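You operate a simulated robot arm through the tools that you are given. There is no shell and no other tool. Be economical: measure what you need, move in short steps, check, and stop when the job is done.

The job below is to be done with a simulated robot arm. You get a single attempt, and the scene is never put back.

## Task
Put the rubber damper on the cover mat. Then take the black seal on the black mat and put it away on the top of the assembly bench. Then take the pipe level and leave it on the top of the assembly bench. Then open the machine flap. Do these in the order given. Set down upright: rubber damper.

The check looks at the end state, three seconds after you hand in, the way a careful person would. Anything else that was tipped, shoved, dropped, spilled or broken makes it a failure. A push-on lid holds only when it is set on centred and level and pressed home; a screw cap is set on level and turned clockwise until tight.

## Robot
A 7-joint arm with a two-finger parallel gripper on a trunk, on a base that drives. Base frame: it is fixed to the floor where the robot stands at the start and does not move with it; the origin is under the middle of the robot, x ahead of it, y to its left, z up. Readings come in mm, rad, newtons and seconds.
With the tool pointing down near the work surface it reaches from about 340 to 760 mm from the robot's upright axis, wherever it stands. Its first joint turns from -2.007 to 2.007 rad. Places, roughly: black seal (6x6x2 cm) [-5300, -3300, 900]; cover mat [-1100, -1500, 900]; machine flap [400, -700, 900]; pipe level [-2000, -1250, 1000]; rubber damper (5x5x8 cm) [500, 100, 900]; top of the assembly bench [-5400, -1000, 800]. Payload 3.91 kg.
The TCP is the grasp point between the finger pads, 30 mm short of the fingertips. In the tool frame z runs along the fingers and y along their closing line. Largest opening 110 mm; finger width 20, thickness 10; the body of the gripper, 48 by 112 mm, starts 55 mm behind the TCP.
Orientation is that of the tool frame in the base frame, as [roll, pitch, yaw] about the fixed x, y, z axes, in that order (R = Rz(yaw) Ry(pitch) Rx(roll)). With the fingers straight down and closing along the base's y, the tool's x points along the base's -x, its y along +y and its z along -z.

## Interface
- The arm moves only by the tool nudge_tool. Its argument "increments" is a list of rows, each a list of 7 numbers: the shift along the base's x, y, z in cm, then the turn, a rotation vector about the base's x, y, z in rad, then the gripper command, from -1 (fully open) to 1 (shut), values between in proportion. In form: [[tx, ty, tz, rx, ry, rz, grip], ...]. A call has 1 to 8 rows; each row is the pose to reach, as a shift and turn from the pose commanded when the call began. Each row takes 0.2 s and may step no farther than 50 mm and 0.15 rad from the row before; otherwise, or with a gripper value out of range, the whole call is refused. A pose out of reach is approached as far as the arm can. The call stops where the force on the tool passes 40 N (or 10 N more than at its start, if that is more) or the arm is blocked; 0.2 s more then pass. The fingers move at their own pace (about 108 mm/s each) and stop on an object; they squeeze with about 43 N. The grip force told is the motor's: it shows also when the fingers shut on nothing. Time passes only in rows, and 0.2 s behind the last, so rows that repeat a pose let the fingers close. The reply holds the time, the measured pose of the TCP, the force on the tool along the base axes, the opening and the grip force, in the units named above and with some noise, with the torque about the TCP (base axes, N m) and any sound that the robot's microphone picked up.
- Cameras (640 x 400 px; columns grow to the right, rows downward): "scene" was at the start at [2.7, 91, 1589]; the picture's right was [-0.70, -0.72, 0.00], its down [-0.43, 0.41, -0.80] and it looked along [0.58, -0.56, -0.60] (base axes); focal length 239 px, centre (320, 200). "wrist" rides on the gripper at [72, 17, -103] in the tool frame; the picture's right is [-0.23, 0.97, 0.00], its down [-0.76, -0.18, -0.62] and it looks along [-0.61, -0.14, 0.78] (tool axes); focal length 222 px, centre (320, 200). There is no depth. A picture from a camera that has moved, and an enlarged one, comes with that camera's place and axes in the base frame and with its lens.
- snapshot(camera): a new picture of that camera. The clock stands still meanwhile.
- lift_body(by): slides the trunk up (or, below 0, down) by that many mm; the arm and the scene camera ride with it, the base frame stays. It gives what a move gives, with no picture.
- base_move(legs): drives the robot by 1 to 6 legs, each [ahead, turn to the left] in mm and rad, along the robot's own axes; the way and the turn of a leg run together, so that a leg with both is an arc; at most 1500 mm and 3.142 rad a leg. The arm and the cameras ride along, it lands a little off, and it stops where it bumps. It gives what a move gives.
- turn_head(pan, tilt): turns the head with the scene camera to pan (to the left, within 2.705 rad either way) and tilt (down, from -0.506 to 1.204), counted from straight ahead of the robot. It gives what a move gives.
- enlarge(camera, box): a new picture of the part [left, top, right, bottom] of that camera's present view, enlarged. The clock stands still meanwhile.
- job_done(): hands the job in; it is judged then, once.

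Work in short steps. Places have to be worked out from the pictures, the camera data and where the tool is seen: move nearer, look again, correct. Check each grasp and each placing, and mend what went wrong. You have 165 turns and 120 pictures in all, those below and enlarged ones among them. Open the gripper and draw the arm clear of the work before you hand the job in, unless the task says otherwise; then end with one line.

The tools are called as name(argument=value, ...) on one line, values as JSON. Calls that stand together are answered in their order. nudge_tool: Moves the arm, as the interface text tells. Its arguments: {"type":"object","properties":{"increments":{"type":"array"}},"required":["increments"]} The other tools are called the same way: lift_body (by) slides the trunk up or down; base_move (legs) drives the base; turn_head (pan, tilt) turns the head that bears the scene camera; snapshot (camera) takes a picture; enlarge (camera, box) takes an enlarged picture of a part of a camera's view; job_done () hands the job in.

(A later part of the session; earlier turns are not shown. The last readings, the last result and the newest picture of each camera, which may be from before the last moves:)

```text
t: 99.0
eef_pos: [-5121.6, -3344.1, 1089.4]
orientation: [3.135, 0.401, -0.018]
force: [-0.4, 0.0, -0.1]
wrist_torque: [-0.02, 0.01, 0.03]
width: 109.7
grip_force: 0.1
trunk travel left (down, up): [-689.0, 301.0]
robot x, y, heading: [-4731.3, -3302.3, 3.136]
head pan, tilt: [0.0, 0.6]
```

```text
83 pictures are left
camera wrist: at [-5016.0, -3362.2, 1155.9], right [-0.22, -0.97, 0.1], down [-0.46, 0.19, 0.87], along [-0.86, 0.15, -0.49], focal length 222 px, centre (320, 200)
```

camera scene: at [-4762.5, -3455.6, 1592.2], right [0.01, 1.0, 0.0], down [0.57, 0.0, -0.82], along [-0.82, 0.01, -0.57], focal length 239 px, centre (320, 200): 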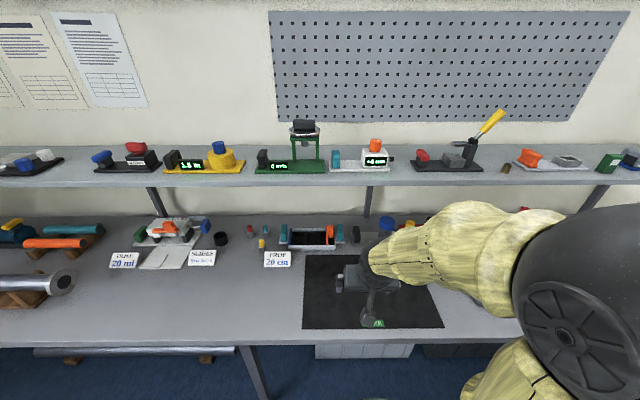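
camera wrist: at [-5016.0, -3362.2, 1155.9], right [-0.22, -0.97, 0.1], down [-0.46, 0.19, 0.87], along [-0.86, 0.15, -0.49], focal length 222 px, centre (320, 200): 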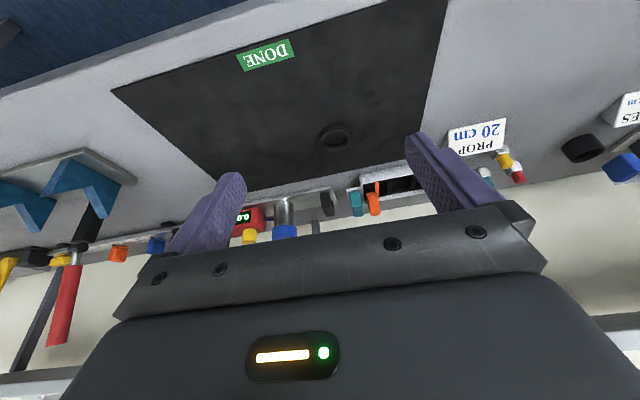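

The seal reads near (-5320, -3348). I move along to hover back along the tool axis and look again.

nudge_tool(increments=[[-4, 0, -2.5, 0, 0, 0, -1], [-8, 0, -5.5, 0, 0, 0, -1], [-12, 0, -8.5, 0, 0, 0, -1], [-15.5, 0, -11.5, 0, 0, 0, -1]])

snapshot(camera="wrist")

snapshot(camera="scene")

```text
t: 100.0
eef_pos: [-5276.3, -3343.0, 973.5]
orientation: [3.136, 0.4, -0.017]
force: [-0.8, -1.2, -0.3]
wrist_torque: [-0.01, 0.02, 0.03]
width: 110.2
grip_force: 0.1
trunk travel left (down, up): [-689.0, 301.0]
robot x, y, heading: [-4734.7, -3297.1, 3.135]
head pan, tilt: [0.0, 0.6]
```

```text
82 pictures are left
camera wrist: at [-5171.3, -3362.2, 1041.2], right [-0.22, -0.97, 0.09], down [-0.46, 0.19, 0.87], along [-0.86, 0.15, -0.49], focal length 222 px, centre (320, 200)
```

wrist: 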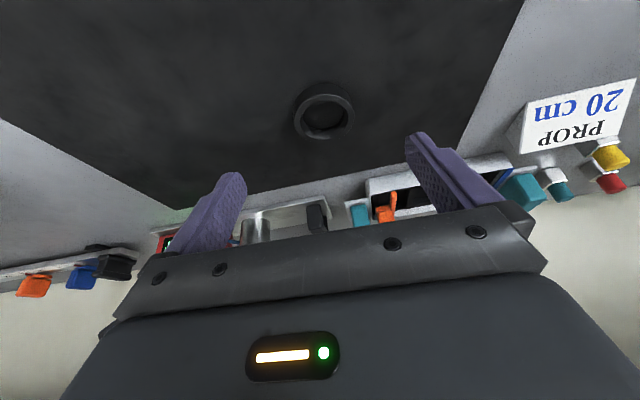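

```text
81 pictures are left
camera scene: at [-4762.8, -3455.6, 1592.2], right [0.01, 1.0, 0.0], down [0.57, 0.0, -0.82], along [-0.82, 0.01, -0.57], focal length 239 px, centre (320, 200)
```

scene: 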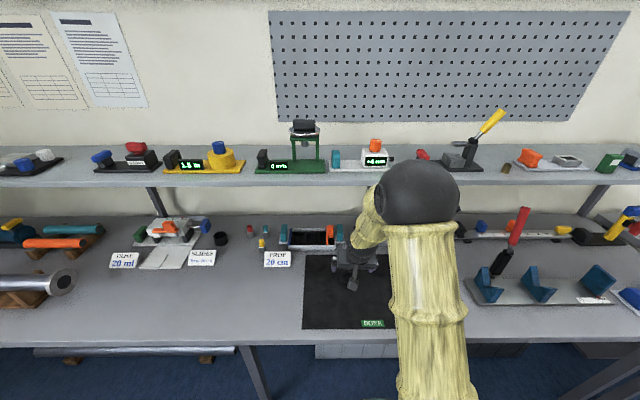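

The seal computes to (-5316, -3351). I go down along the tool axis with a slight sideways correction.

nudge_tool(increments=[[-1.2, -0.8, -3, 0, 0, 0, -1], [-2.3, -0.8, -6, 0, 0, 0, -1], [-3.1, -0.8, -8, 0, 0, 0, -1]])

snapshot(camera="wrist")

```text
t: 100.8
eef_pos: [-5307.8, -3351.4, 893.7]
orientation: [3.134, 0.401, -0.02]
force: [0.1, 0.0, 0.0]
wrist_torque: [0.0, -0.01, 0.0]
width: 110.0
grip_force: 0.1
trunk travel left (down, up): [-689.0, 301.0]
robot x, y, heading: [-4734.9, -3300.4, 3.135]
head pan, tilt: [0.0, 0.6]
```

```text
80 pictures are left
camera wrist: at [-5201.9, -3369.6, 961.3], right [-0.22, -0.97, 0.09], down [-0.46, 0.19, 0.87], along [-0.86, 0.15, -0.49], focal length 222 px, centre (320, 200)
```

wrist: 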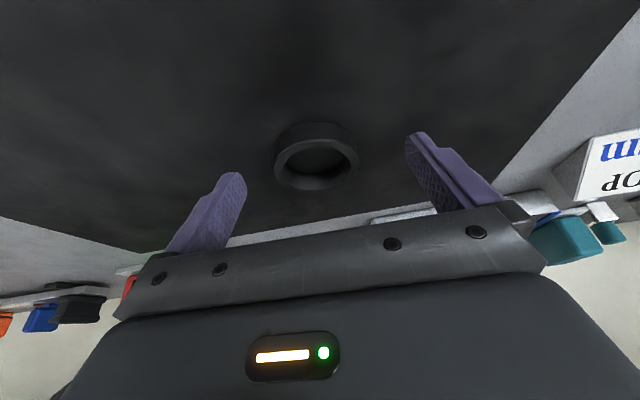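

The ring is centred between the fingers. I descend the last centimetre and close.

nudge_tool(increments=[[0.4, 0, -0.5, 0, 0, 0, -1], [0.6, 0, -0.9, 0, 0, 0, -1], [0.6, 0, -1.2, 0, 0, 0, -1]])

snapshot(camera="wrist")

```text
t: 101.6
eef_pos: [-5302.2, -3350.1, 886.5]
orientation: [3.134, 0.405, -0.019]
force: [1.7, 0.3, 22.3]
wrist_torque: [1.26, -0.03, -0.08]
width: 109.8
grip_force: 0.0
trunk travel left (down, up): [-689.0, 301.0]
robot x, y, heading: [-4727.7, -3301.7, 3.135]
head pan, tilt: [0.0, 0.6]
```

```text
79 pictures are left
camera wrist: at [-5195.3, -3369.1, 952.2], right [-0.22, -0.97, 0.1], down [-0.45, 0.19, 0.87], along [-0.86, 0.15, -0.48], focal length 222 px, centre (320, 200)
```

wrist: 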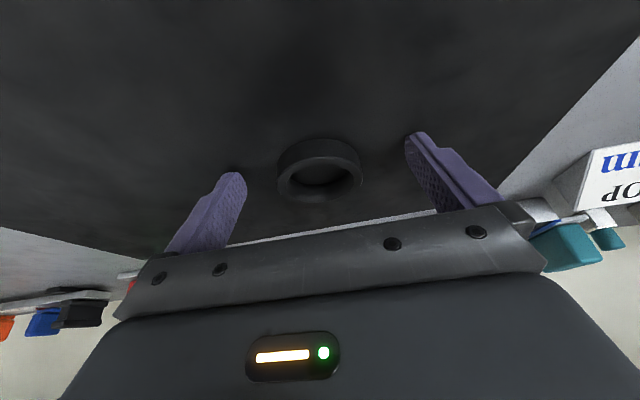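

The fingertips touch the mat on both sides of the ring. I lift 2 mm and close.

nudge_tool(increments=[[0, 0, 0.3, 0, 0, 0, -0.5], [0, 0, 0.3, 0, 0, 0, 0.1], [0, 0, 0.3, 0, 0, 0, 1], [0, 0, 0.3, 0, 0, 0, 1], [0, 0, 0.3, 0, 0, 0, 1]])

nudge_tool(increments=[[1, 0, 3, 0, 0, 0, 1], [2, 0, 6, 0, 0, 0, 1], [4, 0, 10, 0, 0, 0, 1]])

snapshot(camera="wrist")

```text
t: 102.8
eef_pos: [-5300.3, -3352.0, 885.8]
orientation: [3.134, 0.398, -0.016]
force: [1.4, 0.7, -0.3]
wrist_torque: [0.02, 0.0, 0.03]
width: 52.1
grip_force: 42.6
trunk travel left (down, up): [-689.0, 301.0]
robot x, y, heading: [-4733.6, -3301.0, 3.136]
head pan, tilt: [0.0, 0.6]
```

```text
t: 103.6
eef_pos: [-5259.5, -3350.4, 986.3]
orientation: [3.134, 0.4, -0.017]
force: [0.6, -0.5, 0.3]
wrist_torque: [-0.03, 0.0, 0.01]
width: 52.0
grip_force: 43.0
trunk travel left (down, up): [-689.0, 301.0]
robot x, y, heading: [-4730.7, -3297.3, 3.133]
head pan, tilt: [0.0, 0.6]
```

```text
78 pictures are left
camera wrist: at [-5153.3, -3369.1, 1053.8], right [-0.22, -0.97, 0.09], down [-0.46, 0.19, 0.87], along [-0.86, 0.15, -0.49], focal length 222 px, centre (320, 200)
```

wrist: 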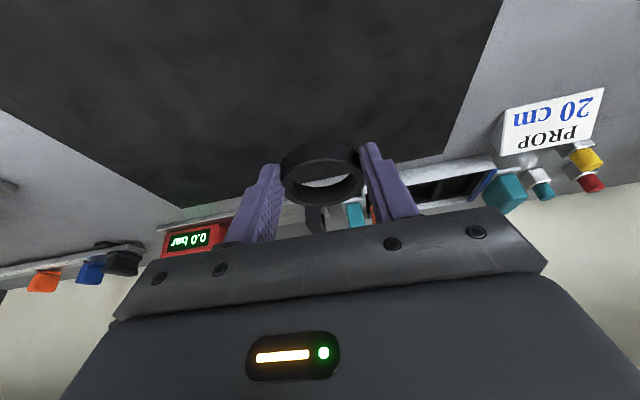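

The ring is held. I retract, back off, and drive to the assembly bench.

nudge_tool(increments=[[4, 0.5, 3, 0, 0, 0, 1], [8, 1, 6, 0, 0, 0, 1], [12, 1.5, 9, 0, 0, 0, 1], [15, 2, 12, 0, 0, 0, 1]])

base_move(legs=[[-300, 0], [0, -1.565], [1150, 0], [800, 0], [0, 1.57]])

snapshot(camera="scene")

```text
refused: row 1 steps farther than a row can; nothing moved
```

```text
t: 122.7
eef_pos: [-4917.5, -1386.7, 986.0]
orientation: [3.133, 0.398, -0.042]
force: [-0.9, 0.3, -0.2]
wrist_torque: [0.01, 0.01, 0.02]
width: 50.2
grip_force: 42.7
trunk travel left (down, up): [-689.0, 301.0]
robot x, y, heading: [-4387.6, -1347.6, 3.11]
head pan, tilt: [0.0, 0.6]
```

```text
77 pictures are left
camera scene: at [-4419.7, -1502.9, 1592.2], right [0.03, 1.0, 0.0], down [0.56, -0.02, -0.82], along [-0.82, 0.02, -0.57], focal length 239 px, centre (320, 200)
```

scene: 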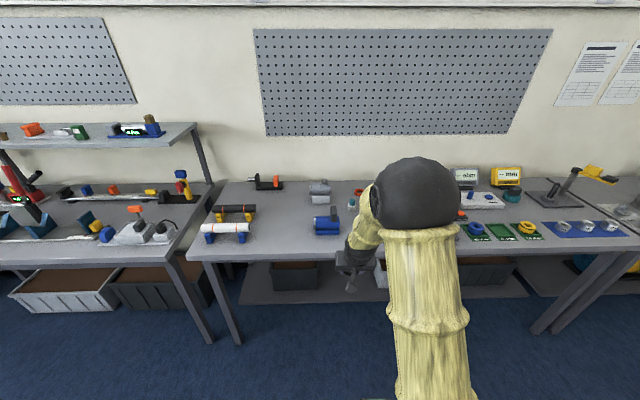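

No harm from the missed retraction. I enlarge the bench's free front area to choose spots.

enlarge(camera="scene", box=[180, 165, 420, 275])

```text
2.67 times, centred on (300, 220) of scene
camera zoom: at [-4419.7, -1502.9, 1592.2], right [0.03, 1.0, 0.0], down [0.56, -0.02, -0.82], along [-0.82, 0.02, -0.57], focal length 638 px, centre (373, 147)
```

zoom: 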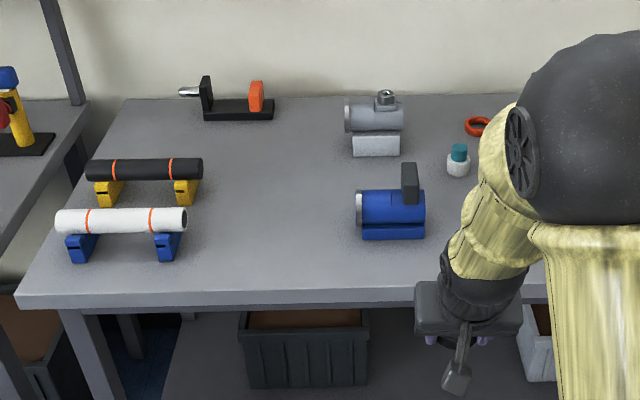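

A roomy free patch lies between the roll stand and the blue clamp. I retract and raise, then drive to stand at about (-4720, -1650).

nudge_tool(increments=[[3, 0.3, 3, 0, 0, 0, 1], [6, 0.6, 6, 0, 0, 0, 1], [9, 0.9, 9, 0, 0, 0, 1], [12, 1.2, 12, 0, 0, 0, 1], [14, 1.5, 15, 0, 0, 0, 1]])

base_move(legs=[[0, 0.75], [443, 0], [0, -0.72]])

snapshot(camera="scene")

snapshot(camera="wrist")

```text
t: 123.9
eef_pos: [-4776.1, -1371.6, 1136.9]
orientation: [3.135, 0.4, -0.041]
force: [0.3, -0.3, -0.6]
wrist_torque: [0.01, -0.01, -0.04]
width: 50.3
grip_force: 42.9
trunk travel left (down, up): [-689.0, 301.0]
robot x, y, heading: [-4385.3, -1349.2, 3.115]
head pan, tilt: [0.0, 0.6]
```

```text
t: 130.5
eef_pos: [-5111.8, -1676.7, 1137.0]
orientation: [3.134, 0.396, -0.013]
force: [0.1, 0.0, -0.3]
wrist_torque: [-0.01, -0.01, 0.02]
width: 51.0
grip_force: 42.8
trunk travel left (down, up): [-689.0, 301.0]
robot x, y, heading: [-4720.8, -1645.2, 3.139]
head pan, tilt: [0.0, 0.6]
```

```text
75 pictures are left
camera scene: at [-4750.7, -1796.5, 1592.2], right [0.0, 1.0, 0.0], down [0.57, 0.0, -0.82], along [-0.82, 0.0, -0.57], focal length 239 px, centre (320, 200)
```

scene: 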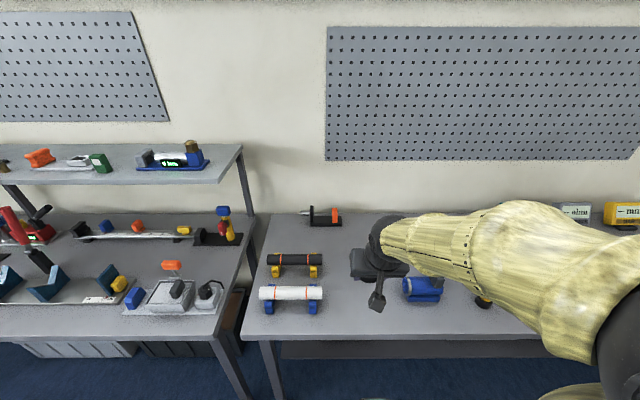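

```text
74 pictures are left
camera wrist: at [-5005.7, -1693.6, 1203.8], right [-0.22, -0.97, 0.09], down [-0.46, 0.19, 0.87], along [-0.86, 0.15, -0.49], focal length 222 px, centre (320, 200)
```

wrist: 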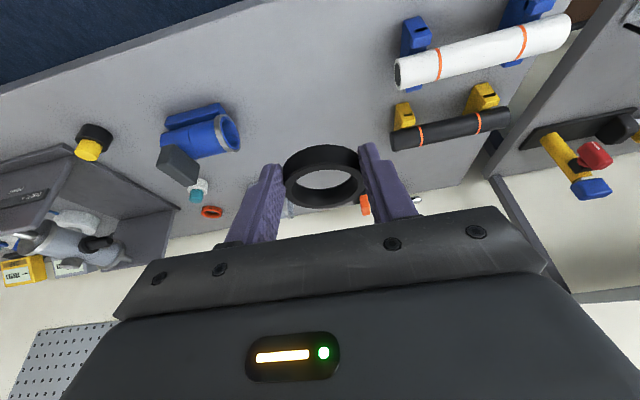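

Free patch is clear: y from -1780 to -1500. I move the ring over (-5330, -1650) and come down.

nudge_tool(increments=[[-3.5, 0.5, -2.5, 0, 0, 0, 1], [-7, 1, -5, 0, 0, 0, 1], [-10.5, 1.5, -7.5, 0, 0, 0, 1], [-14, 2, -10, 0, 0, 0, 1], [-17, 2.7, -13, 0, 0, 0, 1], [-19, 2.7, -16.5, 0, 0, 0, 1], [-20.5, 2.7, -20, 0, 0, 0, 1], [-20.9, 2.7, -22.5, 0, 0, 0, 1]])

snapshot(camera="wrist")

```text
t: 132.3
eef_pos: [-5321.3, -1649.6, 911.5]
orientation: [3.134, 0.401, -0.015]
force: [0.0, 0.3, -0.7]
wrist_torque: [0.01, 0.0, -0.01]
width: 50.7
grip_force: 43.3
trunk travel left (down, up): [-689.0, 301.0]
robot x, y, heading: [-4724.1, -1642.9, 3.136]
head pan, tilt: [0.0, 0.6]
```

```text
73 pictures are left
camera wrist: at [-5215.3, -1666.6, 978.3], right [-0.22, -0.97, 0.09], down [-0.46, 0.19, 0.87], along [-0.86, 0.15, -0.49], focal length 222 px, centre (320, 200)
```

wrist: 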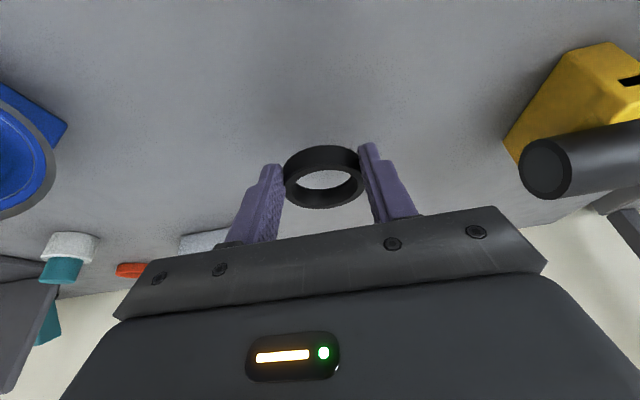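

Clear all round. I creep down until contact.

nudge_tool(increments=[[0, 0, -1, 0, 0, 0, 1], [0, 0, -1.4, 0, 0, 0, 1], [0, 0, -1.8, 0, 0, 0, 1], [0, 0, -2.1, 0, 0, 0, 1], [0, 0, -2.4, 0, 0, 0, 1]])

```text
t: 133.5
eef_pos: [-5321.9, -1649.9, 887.8]
orientation: [3.134, 0.4, -0.014]
force: [0.5, -0.4, 0.1]
wrist_torque: [-0.02, -0.01, 0.0]
width: 50.6
grip_force: 42.8
trunk travel left (down, up): [-689.0, 301.0]
robot x, y, heading: [-4720.5, -1640.4, 3.139]
head pan, tilt: [0.0, 0.6]
```

nudge_tool(increments=[[0, 0, -0.3, 0, 0, 0, 1], [0, 0, -0.6, 0, 0, 0, 1], [0, 0, -0.9, 0, 0, 0, 1], [0, 0, -1.2, 0, 0, 0, 1], [0, 0, -1.5, 0, 0, 0, 1], [0, 0, -1.8, 0, 0, 0, 1]])

snapshot(camera="wrist")

```text
t: 134.6
eef_pos: [-5321.7, -1649.2, 880.6]
orientation: [3.136, 0.41, -0.015]
force: [13.5, -0.1, 24.6]
wrist_torque: [0.7, -0.43, -0.43]
width: 50.6
grip_force: 43.3
trunk travel left (down, up): [-689.0, 301.0]
robot x, y, heading: [-4721.4, -1641.3, 3.136]
head pan, tilt: [0.0, 0.6]
stopped in row 5: the force on the tool passed its limit (the readings are from after the stop); the commanded pose is now the measured one
```

```text
72 pictures are left
camera wrist: at [-5214.0, -1666.6, 947.5], right [-0.22, -0.97, 0.1], down [-0.45, 0.19, 0.87], along [-0.87, 0.15, -0.48], focal length 222 px, centre (320, 200)
```

wrist: 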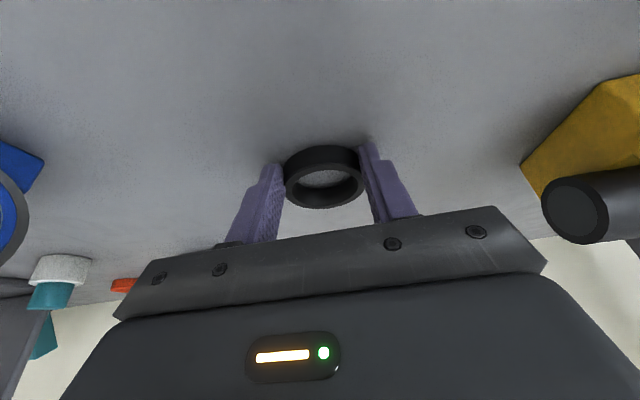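

The ring sits on the bench. I ease up slightly, release and withdraw along the tool axis.

nudge_tool(increments=[[0, 0, 0.1, 0, 0, 0, 0.3], [0, 0, 0.2, 0, 0, 0, 0], [0, 0, 0.3, 0, 0, 0, -0.6], [0, 0, 0.3, 0, 0, 0, -1]])

nudge_tool(increments=[[1.2, 0, 3, 0, 0, 0, -1], [2.4, 0, 6, 0, 0, 0, -1], [3.6, 0, 9, 0, 0, 0, -1], [5.5, 0, 13, 0, -0.1, 0, -1], [7, 0, 17, 0, -0.2, 0, -1], [9, 0, 21, 0, -0.3, 0, -1], [11, 0, 25, 0, -0.4, 0, -1]])

snapshot(camera="wrist")

```text
t: 135.6
eef_pos: [-5323.5, -1648.7, 882.3]
orientation: [3.137, 0.408, -0.013]
force: [1.2, -5.9, 9.3]
wrist_torque: [0.35, -0.02, -0.07]
width: 106.6
grip_force: 0.1
trunk travel left (down, up): [-689.0, 301.0]
robot x, y, heading: [-4724.5, -1640.9, 3.136]
head pan, tilt: [0.0, 0.6]
```

```text
t: 137.2
eef_pos: [-5213.7, -1647.6, 1131.9]
orientation: [3.14, 0.004, -0.013]
force: [-0.9, -0.3, 0.3]
wrist_torque: [-0.04, 0.03, -0.01]
width: 110.1
grip_force: 0.1
trunk travel left (down, up): [-689.0, 301.0]
robot x, y, heading: [-4723.1, -1641.3, 3.136]
head pan, tilt: [0.0, 0.6]
```

```text
71 pictures are left
camera wrist: at [-5140.6, -1665.8, 1235.1], right [-0.24, -0.97, 0.0], down [-0.76, 0.19, 0.63], along [-0.61, 0.15, -0.78], focal length 222 px, centre (320, 200)
```

wrist: 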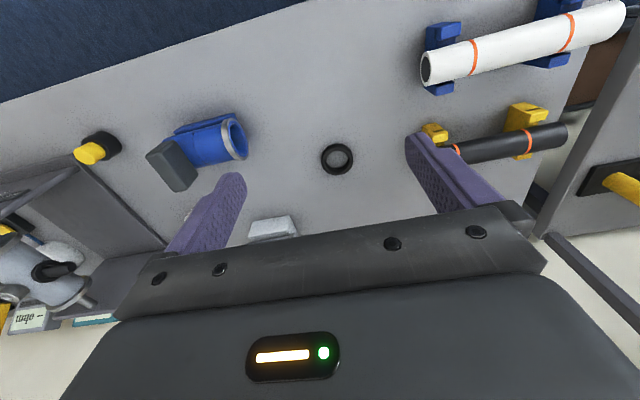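

The seal lies flat on the bench. Now I retract and drive round to the pipe level at the centre table's front side.

nudge_tool(increments=[[3, 0, 3, 0, 0, 0, -1], [6, 0, 6, 0, 0, 0, -1], [9, 0, 9, 0, 0, 0, -1]])

base_move(legs=[[-350, 0], [0, -1.57], [1030, 0], [0, -1.57], [1150, 0]])

turn_head(pan=-0.6, tilt=0.5)

snapshot(camera="scene")

```text
t: 138.0
eef_pos: [-5121.9, -1647.1, 1222.3]
orientation: [3.139, 0.008, -0.011]
force: [0.0, 0.5, 0.5]
wrist_torque: [0.01, 0.02, -0.01]
width: 110.1
grip_force: 0.0
trunk travel left (down, up): [-689.0, 301.0]
robot x, y, heading: [-4719.6, -1642.4, 3.134]
head pan, tilt: [0.0, 0.6]
```

```text
t: 158.4
eef_pos: [-2812.2, -610.9, 1223.6]
orientation: [3.14, 0.007, 3.129]
force: [-0.4, 0.0, 0.8]
wrist_torque: [-0.01, 0.01, -0.03]
width: 109.9
grip_force: 0.1
trunk travel left (down, up): [-689.0, 301.0]
robot x, y, heading: [-3211.0, -617.2, 0.002]
head pan, tilt: [0.0, 0.6]
```

```text
t: 159.4
eef_pos: [-2812.2, -611.0, 1222.4]
orientation: [3.141, 0.006, 3.128]
force: [-0.6, -0.5, -0.2]
wrist_torque: [0.04, 0.01, 0.04]
width: 109.9
grip_force: 0.1
trunk travel left (down, up): [-689.0, 301.0]
robot x, y, heading: [-3216.1, -615.0, 0.001]
head pan, tilt: [-0.6, 0.499]
```

```text
70 pictures are left
camera scene: at [-3197.8, -515.1, 1601.3], right [-0.57, -0.82, 0.0], down [-0.39, 0.27, -0.88], along [0.72, -0.5, -0.48], focal length 239 px, centre (320, 200)
```

scene: 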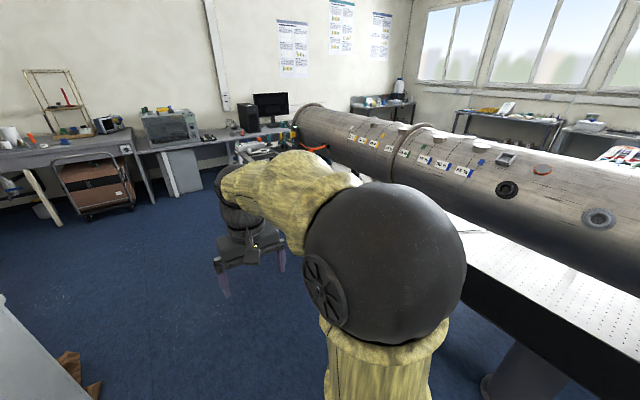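

The way is clear; I continue to x ≈ -2030 and turn to face the table.

base_move(legs=[[1180, 0], [0, -1.57]])

turn_head(pan=0.15, tilt=0.65)

snapshot(camera="scene")

snapshot(camera="wrist")

```text
t: 169.2
eef_pos: [-2036.5, -1026.5, 1222.3]
orientation: [3.139, 0.007, 1.546]
force: [0.3, 0.3, 0.3]
wrist_torque: [-0.02, 0.02, 0.01]
width: 109.9
grip_force: 0.0
trunk travel left (down, up): [-689.0, 301.0]
robot x, y, heading: [-2037.2, -622.9, -1.588]
head pan, tilt: [-0.6, 0.499]
```

```text
t: 170.3
eef_pos: [-2037.0, -1025.7, 1223.0]
orientation: [3.139, 0.007, 1.547]
force: [0.0, 0.2, -0.5]
wrist_torque: [0.0, 0.0, -0.02]
width: 109.8
grip_force: 0.1
trunk travel left (down, up): [-689.0, 301.0]
robot x, y, heading: [-2035.9, -623.3, -1.588]
head pan, tilt: [0.15, 0.649]
```

```text
69 pictures are left
camera scene: at [-1870.7, -653.3, 1588.0], right [-0.99, -0.13, 0.0], down [-0.08, 0.6, -0.8], along [0.11, -0.79, -0.6], focal length 239 px, centre (320, 200)
```

scene: 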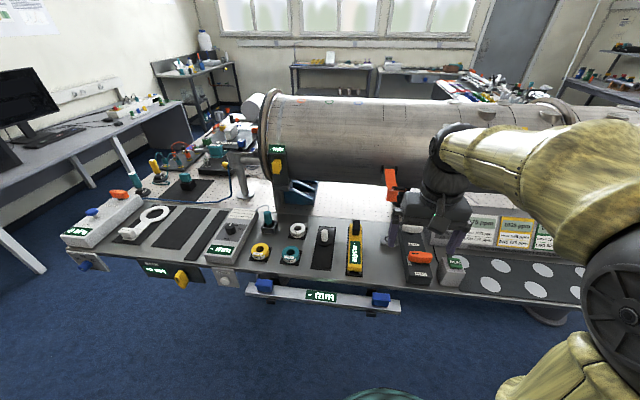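

```text
68 pictures are left
camera wrist: at [-2017.9, -953.2, 1325.1], right [0.97, -0.25, 0.0], down [-0.2, -0.75, 0.63], along [-0.16, -0.61, -0.78], focal length 222 px, centre (320, 200)
```

wrist: 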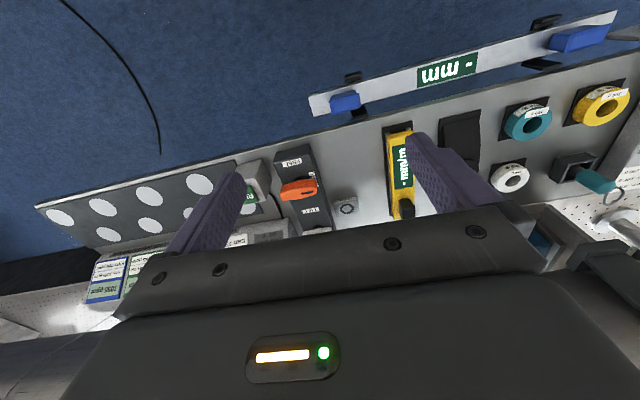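

I enlarge to identify the pipe level among the things on the front ledge.

enlarge(camera="scene", box=[200, 160, 480, 320])

enlarge(camera="wrist", box=[250, 20, 530, 230])

```text
2.29 times, centred on (340, 240) of scene
camera zoom: at [-1870.7, -653.3, 1588.0], right [-0.99, -0.13, 0.0], down [-0.08, 0.6, -0.8], along [0.11, -0.79, -0.6], focal length 547 px, centre (274, 109)
```

zoom: 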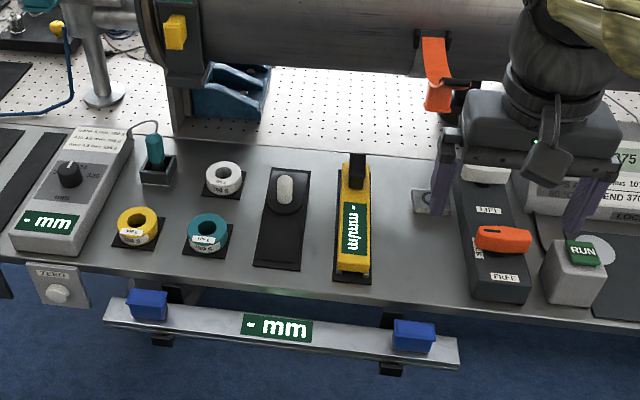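

```text
1.90 times, centred on (390, 125) of wrist
camera zoom: at [-2017.9, -953.2, 1325.1], right [0.97, -0.25, 0.0], down [-0.2, -0.75, 0.63], along [-0.16, -0.61, -0.78], focal length 423 px, centre (187, 343)
```

zoom: 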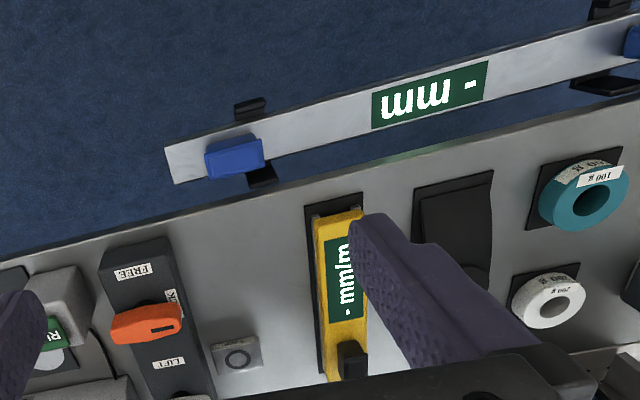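

The yellow "mm/m" bar is the pipe level, at about (-1914, -1280), lying along y. I drive a little nearer and hover above it.

base_move(legs=[[130, 0]])

nudge_tool(increments=[[3, -3, -2.5, 0, 0, 0.02, -1], [6, -6, -5, 0, 0, 0.02, -1], [9, -9, -8, 0, 0, 0.02, -1], [12.3, -12, -10, 0, 0, 0.02, -1]])

snapshot(camera="wrist")

snapshot(camera="scene")

```text
t: 171.6
eef_pos: [-2039.3, -1157.0, 1221.7]
orientation: [3.141, 0.003, 1.543]
force: [-0.2, -1.1, -0.2]
wrist_torque: [0.03, 0.01, 0.03]
width: 110.1
grip_force: 0.0
trunk travel left (down, up): [-689.0, 301.0]
robot x, y, heading: [-2041.0, -752.8, -1.585]
head pan, tilt: [0.15, 0.649]
```

```text
refused: row 3 steps farther than a row can; nothing moved
```

```text
65 pictures are left
camera wrist: at [-2020.1, -1083.9, 1324.5], right [0.97, -0.25, 0.0], down [-0.2, -0.75, 0.63], along [-0.16, -0.61, -0.78], focal length 222 px, centre (320, 200)
```

wrist: 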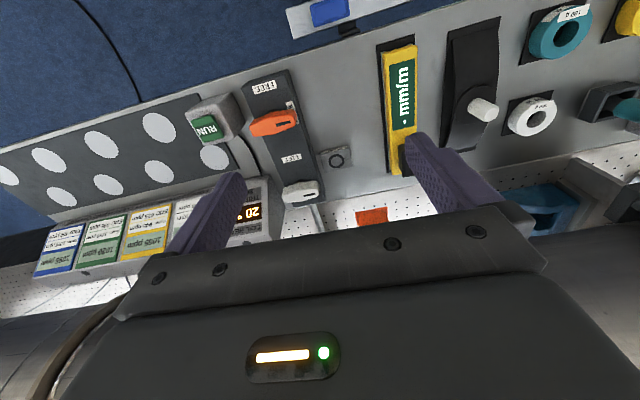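

```text
64 pictures are left
camera scene: at [-1872.8, -784.3, 1587.9], right [-0.99, -0.13, 0.0], down [-0.08, 0.6, -0.8], along [0.11, -0.79, -0.61], focal length 239 px, centre (320, 200)
```

scene: 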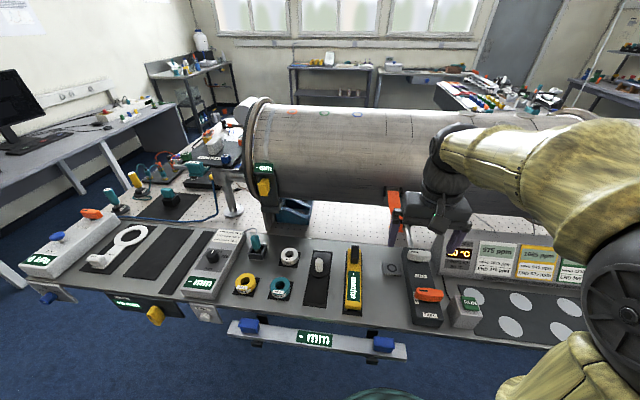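

Steps were slightly long; the level's centre reads (-1909, -1262). I go there in shorter steps.

nudge_tool(increments=[[2.8, -2.5, -2.5, 0, 0, 0.025, -1], [5.6, -5, -5, 0, 0, 0.025, -1], [8.4, -7.5, -7.5, 0, 0, 0.025, -1], [11.2, -9.5, -10, 0, 0, 0.025, -1], [13, -10.5, -14, 0, 0, 0.025, -1]])

snapshot(camera="wrist")

enlarge(camera="scene", box=[280, 190, 440, 330])

```text
t: 172.2
eef_pos: [-1991.6, -1200.4, 1185.4]
orientation: [-3.138, 0.02, 1.564]
force: [-4.6, 9.6, 16.8]
wrist_torque: [-0.33, 0.01, -0.11]
width: 110.0
grip_force: 0.1
trunk travel left (down, up): [-689.0, 301.0]
robot x, y, heading: [-2033.6, -749.1, -1.587]
head pan, tilt: [0.15, 0.649]
stopped in row 3: the force on the tool passed its limit (the readings are from after the stop); the commanded pose is now the measured one
```

```text
63 pictures are left
camera wrist: at [-1973.5, -1125.4, 1286.8], right [0.97, -0.23, 0.0], down [-0.18, -0.75, 0.64], along [-0.15, -0.62, -0.77], focal length 222 px, centre (320, 200)
```

wrist: 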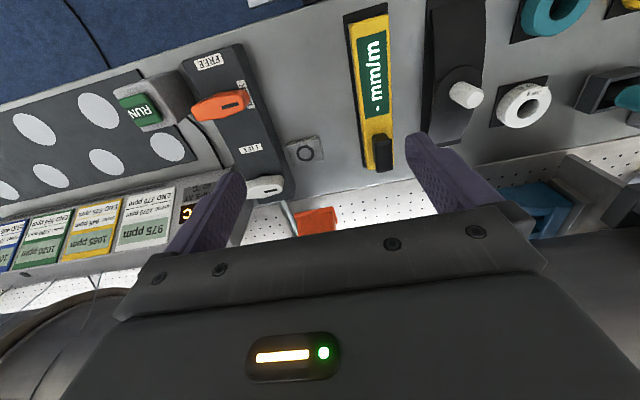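

```text
2.86 times, centred on (360, 260) of scene
camera zoom: at [-1872.8, -780.2, 1588.3], right [-0.99, -0.13, 0.0], down [-0.08, 0.6, -0.8], along [0.11, -0.79, -0.6], focal length 684 px, centre (206, 29)
```

zoom: 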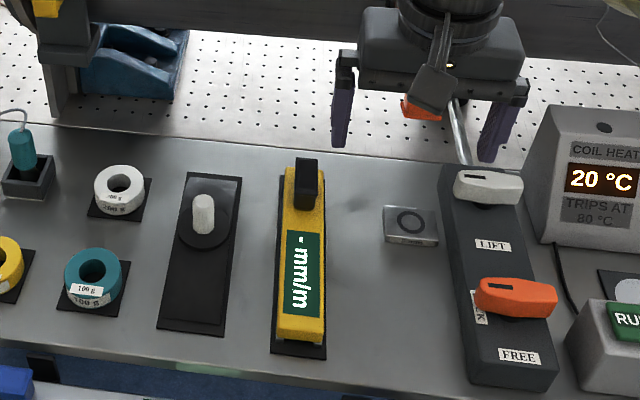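

A contact was reported at (-1991, -1200, 1185). I back off toward the robot and look at the hand from the head camera.

nudge_tool(increments=[[0, 2, 1, 0, 0, 0, -1], [0, 4, 2, 0, 0, 0, -1]])

turn_head(pan=-0.2, tilt=0.5)

snapshot(camera="scene")

```text
t: 172.8
eef_pos: [-1990.1, -1160.5, 1203.0]
orientation: [-3.14, 0.017, 1.567]
force: [-0.5, -0.6, -0.3]
wrist_torque: [-0.01, 0.0, 0.01]
width: 110.3
grip_force: 0.0
trunk travel left (down, up): [-689.0, 301.0]
robot x, y, heading: [-2038.3, -749.8, -1.589]
head pan, tilt: [0.15, 0.649]
```

```text
t: 173.6
eef_pos: [-1990.5, -1161.1, 1202.9]
orientation: [-3.139, 0.018, 1.564]
force: [-0.6, -0.3, 0.0]
wrist_torque: [-0.04, -0.05, -0.01]
width: 109.9
grip_force: 0.0
trunk travel left (down, up): [-689.0, 301.0]
robot x, y, heading: [-2041.1, -751.7, -1.587]
head pan, tilt: [-0.201, 0.499]
```

```text
61 pictures are left
camera scene: at [-1903.8, -785.5, 1601.3], right [-0.98, 0.21, 0.0], down [0.1, 0.47, -0.88], along [-0.19, -0.86, -0.48], focal length 239 px, centre (320, 200)
```

scene: 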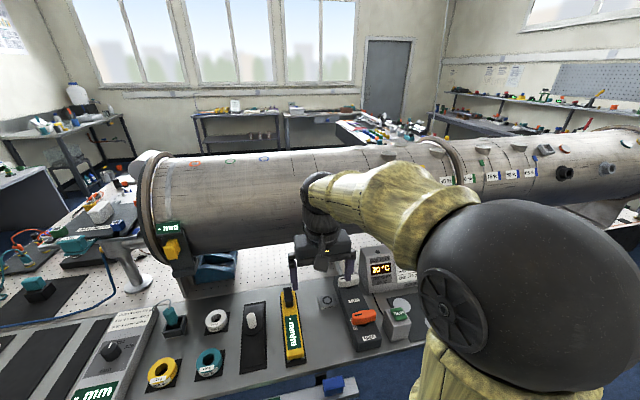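

Forces are zero again after backing off. I'll instead shift sideways here first, then lower near the robot side, then move in under the cylinder.

nudge_tool(increments=[[4, 0, 0, 0.017, 0, 0, -1], [8.2, 0, 0, 0.017, 0, 0, -1], [8.2, 0, -4, 0.017, 0, 0, -1], [8.2, 0, -8, 0.017, 0, 0, -1], [8.2, 0, -12, 0.017, 0, 0, -1]])

snapshot(camera="wrist")

snapshot(camera="scene")

```text
t: 174.8
eef_pos: [-1907.8, -1162.1, 1083.2]
orientation: [-3.139, 0.001, 1.566]
force: [0.0, 0.0, -0.6]
wrist_torque: [-0.01, 0.0, 0.04]
width: 109.9
grip_force: 0.0
trunk travel left (down, up): [-689.0, 301.0]
robot x, y, heading: [-2038.3, -750.7, -1.581]
head pan, tilt: [-0.201, 0.499]
```

```text
60 pictures are left
camera wrist: at [-1890.7, -1089.9, 1185.5], right [0.97, -0.23, 0.0], down [-0.18, -0.76, 0.62], along [-0.15, -0.61, -0.78], focal length 222 px, centre (320, 200)
```

wrist: 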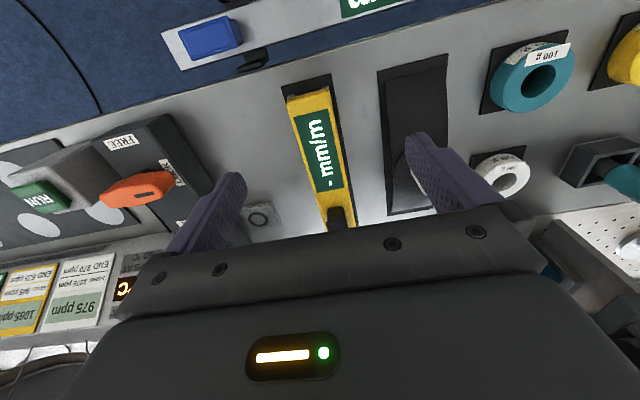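

```text
59 pictures are left
camera scene: at [-1903.6, -786.3, 1601.3], right [-0.98, 0.21, 0.0], down [0.1, 0.47, -0.88], along [-0.19, -0.86, -0.48], focal length 239 px, centre (320, 200)
```

scene: 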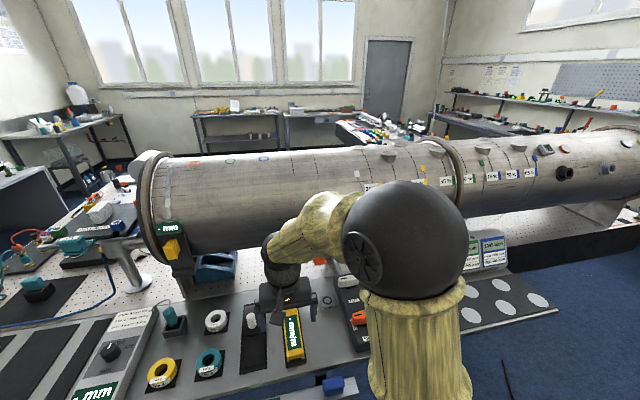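

No contact on this route. The level's body centre reads x ≈ -1921, y ≈ -1240. I move over it and come lower.

nudge_tool(increments=[[-0.6, -3, -2.5, 0, 0, 0, -1], [-1.3, -6, -5, 0, 0, 0, -1], [-1.3, -8, -8, 0, 0, 0, -1], [-1.3, -8, -11, 0, 0, 0, -1]])

snapshot(camera="wrist")

enlarge(camera="scene", box=[210, 240, 370, 380])

```text
t: 175.8
eef_pos: [-1921.2, -1242.0, 971.7]
orientation: [-3.137, 0.003, 1.567]
force: [-0.4, -0.3, 1.3]
wrist_torque: [0.02, -0.01, 0.04]
width: 110.3
grip_force: 0.0
trunk travel left (down, up): [-689.0, 301.0]
robot x, y, heading: [-2035.1, -754.2, -1.588]
head pan, tilt: [-0.201, 0.499]
```

```text
58 pictures are left
camera wrist: at [-1903.1, -1169.8, 1075.7], right [0.97, -0.23, 0.0], down [-0.18, -0.76, 0.62], along [-0.15, -0.61, -0.78], focal length 222 px, centre (320, 200)
```

wrist: 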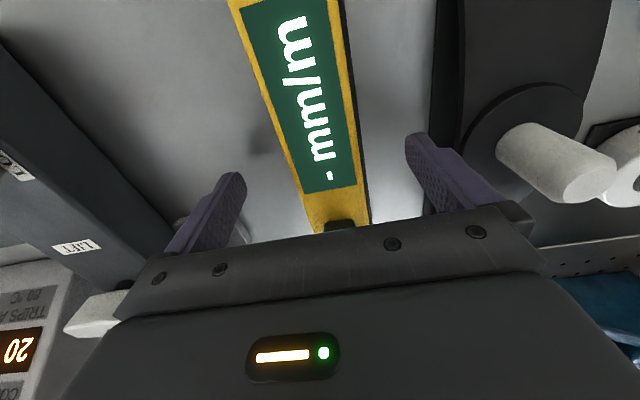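

```text
2.86 times, centred on (290, 310) of scene
camera zoom: at [-1903.7, -785.9, 1601.3], right [-0.98, 0.21, 0.0], down [0.1, 0.47, -0.88], along [-0.19, -0.86, -0.48], focal length 684 px, centre (406, -114)
```

zoom: 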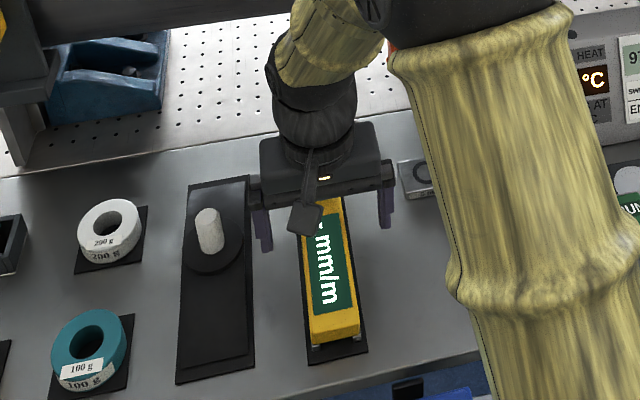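

Aligned: body centre x ≈ -1920, fingers straddle it with clearance to the neighbours. I descend in small steps.

nudge_tool(increments=[[0, 0, -2, 0, 0, 0, -1], [0, 0, -3, 0, 0, 0, -1], [0, 0, -4, 0, 0, 0, -1], [0, 0, -5, 0, 0, 0, -1], [0, 0, -5.5, 0, 0, 0, -1]])

snapshot(camera="wrist")

enlarge(camera="scene", box=[210, 240, 370, 380])

```text
t: 176.5
eef_pos: [-1920.4, -1241.7, 950.2]
orientation: [3.14, 0.015, 1.567]
force: [1.4, 10.8, 24.6]
wrist_torque: [0.55, 1.39, -0.32]
width: 109.6
grip_force: 0.2
trunk travel left (down, up): [-689.0, 301.0]
robot x, y, heading: [-2040.7, -754.4, -1.582]
head pan, tilt: [-0.201, 0.499]
stopped in row 3: the force on the tool passed its limit (the readings are from after the stop); the commanded pose is now the measured one
```

```text
56 pictures are left
camera wrist: at [-1902.9, -1168.3, 1052.4], right [0.97, -0.23, 0.0], down [-0.18, -0.75, 0.63], along [-0.14, -0.62, -0.77], focal length 222 px, centre (320, 200)
```

wrist: 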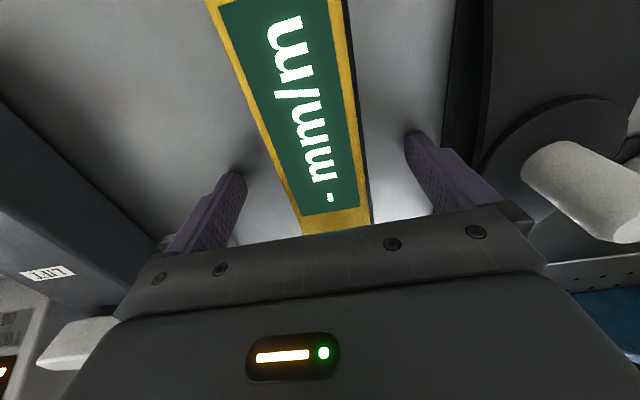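

```text
2.86 times, centred on (290, 310) of scene
camera zoom: at [-1904.4, -781.5, 1601.9], right [-0.98, 0.21, 0.0], down [0.1, 0.47, -0.88], along [-0.19, -0.86, -0.48], focal length 684 px, centre (406, -114)
```

zoom: 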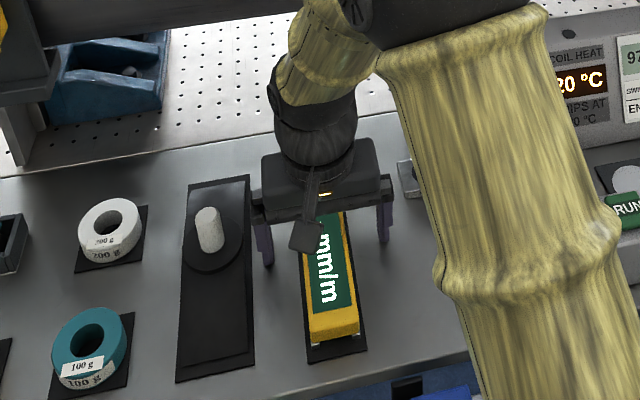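

Fingertips have met the ledge (z ≈ 920), with the level between them. I rise 3 mm, shift slightly to its middle, and close.

nudge_tool(increments=[[0, 0.5, 0.4, 0, 0, 0, -1], [0, 1, 0.4, 0, 0, 0, -0.5], [0, 1, 0.4, 0, 0, 0, 0.2], [0, 1, 0.4, 0, 0, 0, 1], [0, 1, 0.4, 0, 0, 0, 1], [0, 1, 0.4, 0, 0, 0, 1]])

nudge_tool(increments=[[0, 0, 1, 0, 0, 0, 1], [0, 0, 3, 0, 0, 0, 1], [0, 0, 6, 0, 0, 0, 1]])

snapshot(camera="wrist")

enlarge(camera="scene", box=[210, 240, 370, 380])

```text
t: 177.9
eef_pos: [-1917.3, -1235.3, 950.2]
orientation: [3.14, 0.01, 1.568]
force: [18.2, 3.5, -9.2]
wrist_torque: [-0.27, -1.66, 0.97]
width: 55.5
grip_force: 45.3
trunk travel left (down, up): [-689.0, 301.0]
robot x, y, heading: [-2037.6, -753.1, -1.585]
head pan, tilt: [-0.201, 0.499]
```

```text
t: 178.2
eef_pos: [-1916.4, -1233.8, 950.5]
orientation: [3.141, 0.004, 1.572]
force: [7.3, -5.5, -15.5]
wrist_torque: [-0.02, -1.31, 0.36]
width: 55.7
grip_force: 44.9
trunk travel left (down, up): [-689.0, 301.0]
robot x, y, heading: [-2038.7, -752.7, -1.593]
head pan, tilt: [-0.201, 0.499]
stopped in row 1: the force on the tool passed its limit (the readings are from after the stop); the commanded pose is now the measured one
```

```text
54 pictures are left
camera wrist: at [-1900.6, -1161.6, 1053.4], right [0.97, -0.23, 0.0], down [-0.18, -0.76, 0.63], along [-0.14, -0.61, -0.78], focal length 222 px, centre (320, 200)
```

wrist: 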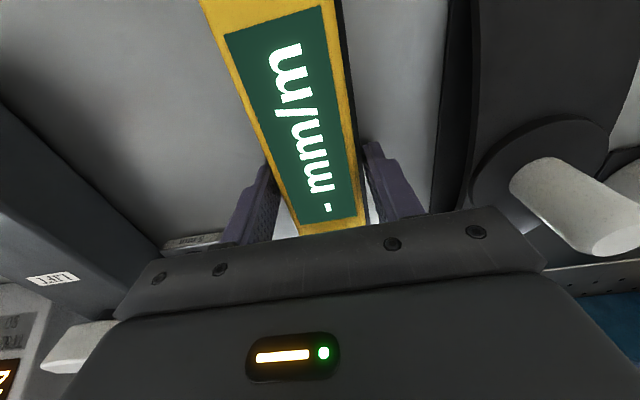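

```text
2.86 times, centred on (290, 310) of scene
camera zoom: at [-1902.8, -787.6, 1601.1], right [-0.98, 0.21, 0.0], down [0.1, 0.47, -0.88], along [-0.19, -0.86, -0.48], focal length 684 px, centre (406, -114)
```

zoom: 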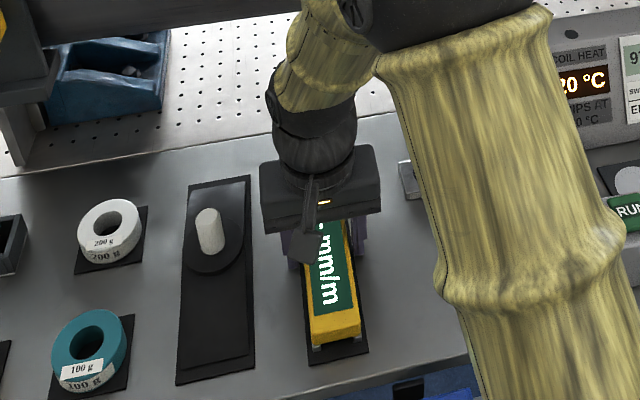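

The fingers closed on the fixed black holder under the level (lift blocked). I open, rise 15 mm, and regrip only the yellow body.

nudge_tool(increments=[[0, 0, 0, 0, 0, 0, 0.2], [0, 0, 0, 0, 0, 0, -0.3], [0, 0, 0.5, 0, 0, 0, -0.3], [-0.2, 0, 1.5, 0, 0, 0, -0.3]])

nudge_tool(increments=[[0, 0, 0, 0, 0, 0, 0], [0, 0, 0, 0, 0, 0, 0.3], [0, 0, 0, 0, 0, 0, 1], [0, 0, 0, 0, 0, 0, 1], [0, 0, 0, 0, 0, 0, 1]])

snapshot(camera="wrist")

```text
t: 179.2
eef_pos: [-1921.6, -1233.7, 967.1]
orientation: [-3.141, 0.007, 1.568]
force: [0.4, -0.2, 0.8]
wrist_torque: [-0.03, -0.04, -0.04]
width: 71.4
grip_force: 0.1
trunk travel left (down, up): [-689.0, 301.0]
robot x, y, heading: [-2040.8, -751.0, -1.584]
head pan, tilt: [-0.201, 0.499]
```

```text
t: 180.4
eef_pos: [-1920.4, -1233.6, 968.0]
orientation: [-3.141, 0.01, 1.568]
force: [4.4, -1.4, 4.5]
wrist_torque: [0.06, -0.14, 0.22]
width: 45.3
grip_force: 43.3
trunk travel left (down, up): [-689.0, 301.0]
robot x, y, heading: [-2038.6, -753.0, -1.584]
head pan, tilt: [-0.201, 0.499]
```

```text
52 pictures are left
camera wrist: at [-1903.7, -1160.3, 1070.4], right [0.97, -0.23, 0.0], down [-0.18, -0.76, 0.63], along [-0.14, -0.61, -0.78], focal length 222 px, centre (320, 200)
```

wrist: 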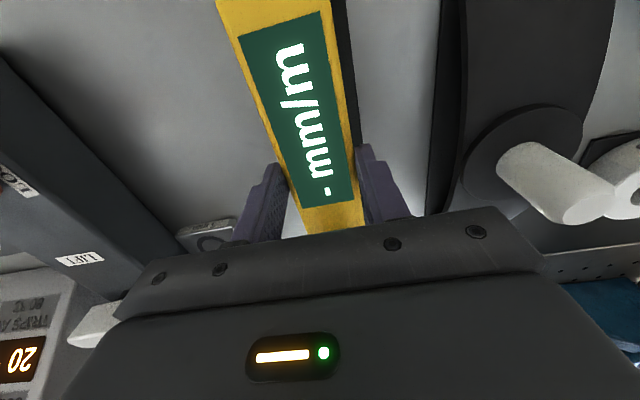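

Now it holds 45 mm, the yellow body itself. I lift gently.

nudge_tool(increments=[[0, 0, 0.5, 0, 0, 0, 1], [0, 0, 1.5, 0, 0, 0, 1], [0, 0, 3, 0, 0, 0, 1], [0, 0, 5, 0, 0, 0, 1]])

snapshot(camera="wrist")

enlarge(camera="scene", box=[210, 240, 370, 380])

```text
t: 181.4
eef_pos: [-1919.5, -1232.9, 1018.2]
orientation: [-3.141, 0.006, 1.57]
force: [0.7, 0.5, -2.5]
wrist_torque: [0.09, -0.02, 0.04]
width: 45.6
grip_force: 42.9
trunk travel left (down, up): [-689.0, 301.0]
robot x, y, heading: [-2035.3, -749.4, -1.586]
head pan, tilt: [-0.201, 0.499]
```

```text
51 pictures are left
camera wrist: at [-1903.9, -1160.2, 1120.6], right [0.97, -0.23, 0.0], down [-0.18, -0.76, 0.63], along [-0.14, -0.61, -0.78], focal length 222 px, centre (320, 200)
```

wrist: 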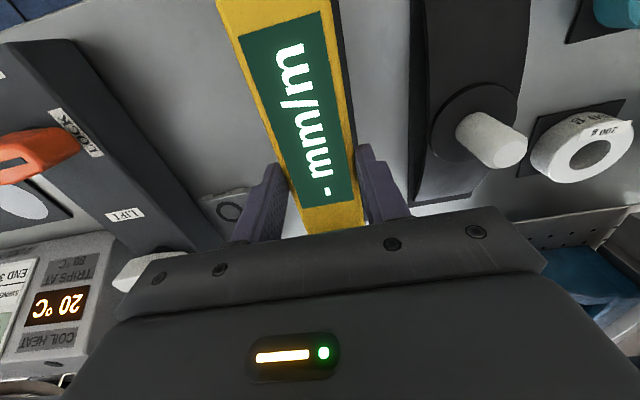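

```text
2.86 times, centred on (290, 310) of scene
camera zoom: at [-1903.9, -785.2, 1601.3], right [-0.98, 0.21, 0.0], down [0.1, 0.47, -0.88], along [-0.19, -0.86, -0.48], focal length 684 px, centre (406, -114)
```

zoom: 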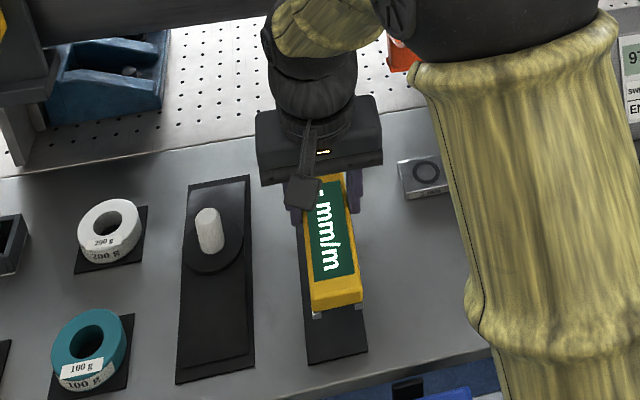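

The level is free and hangs level. I draw it back toward the robot, raise, then back off and turn.

nudge_tool(increments=[[0, 2, 1, 0, 0, 0, 1], [-1, 5, 3, 0, 0, 0, 1], [-3, 7.5, 6, 0, 0, 0, 1], [-5, 8.5, 10, 0, 0, 0, 1]])

base_move(legs=[[-160, 0], [0, -1.57], [1180, 0], [1150, 0], [0, 1.57], [1030, 0]])

snapshot(camera="wrist")

```text
t: 182.4
eef_pos: [-1971.5, -1146.1, 1118.4]
orientation: [3.142, 0.006, 1.571]
force: [0.0, 0.0, -3.6]
wrist_torque: [0.11, -0.03, 0.0]
width: 45.3
grip_force: 43.2
trunk travel left (down, up): [-689.0, 301.0]
robot x, y, heading: [-2036.5, -754.4, -1.587]
head pan, tilt: [-0.201, 0.499]
```

```text
t: 207.3
eef_pos: [-4281.0, -2001.1, 1117.1]
orientation: [3.141, 0.007, 1.584]
force: [0.9, 0.4, -3.7]
wrist_torque: [0.09, 0.02, -0.02]
width: 45.4
grip_force: 42.7
trunk travel left (down, up): [-689.0, 301.0]
robot x, y, heading: [-4355.9, -1607.2, -1.57]
head pan, tilt: [-0.201, 0.499]
```

```text
49 pictures are left
camera wrist: at [-4265.2, -1929.3, 1219.9], right [0.98, -0.21, 0.0], down [-0.17, -0.76, 0.63], along [-0.13, -0.61, -0.78], focal length 222 px, centre (320, 200)
```

wrist: 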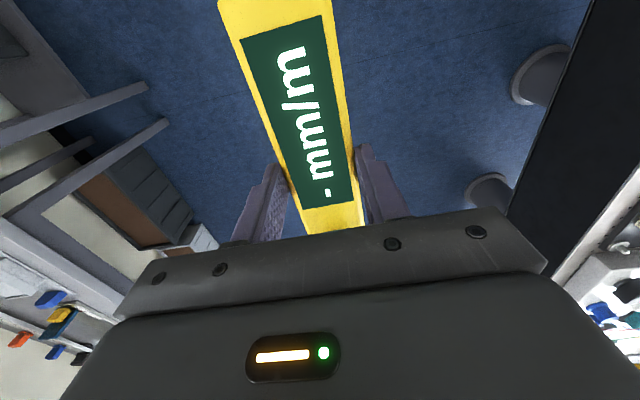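

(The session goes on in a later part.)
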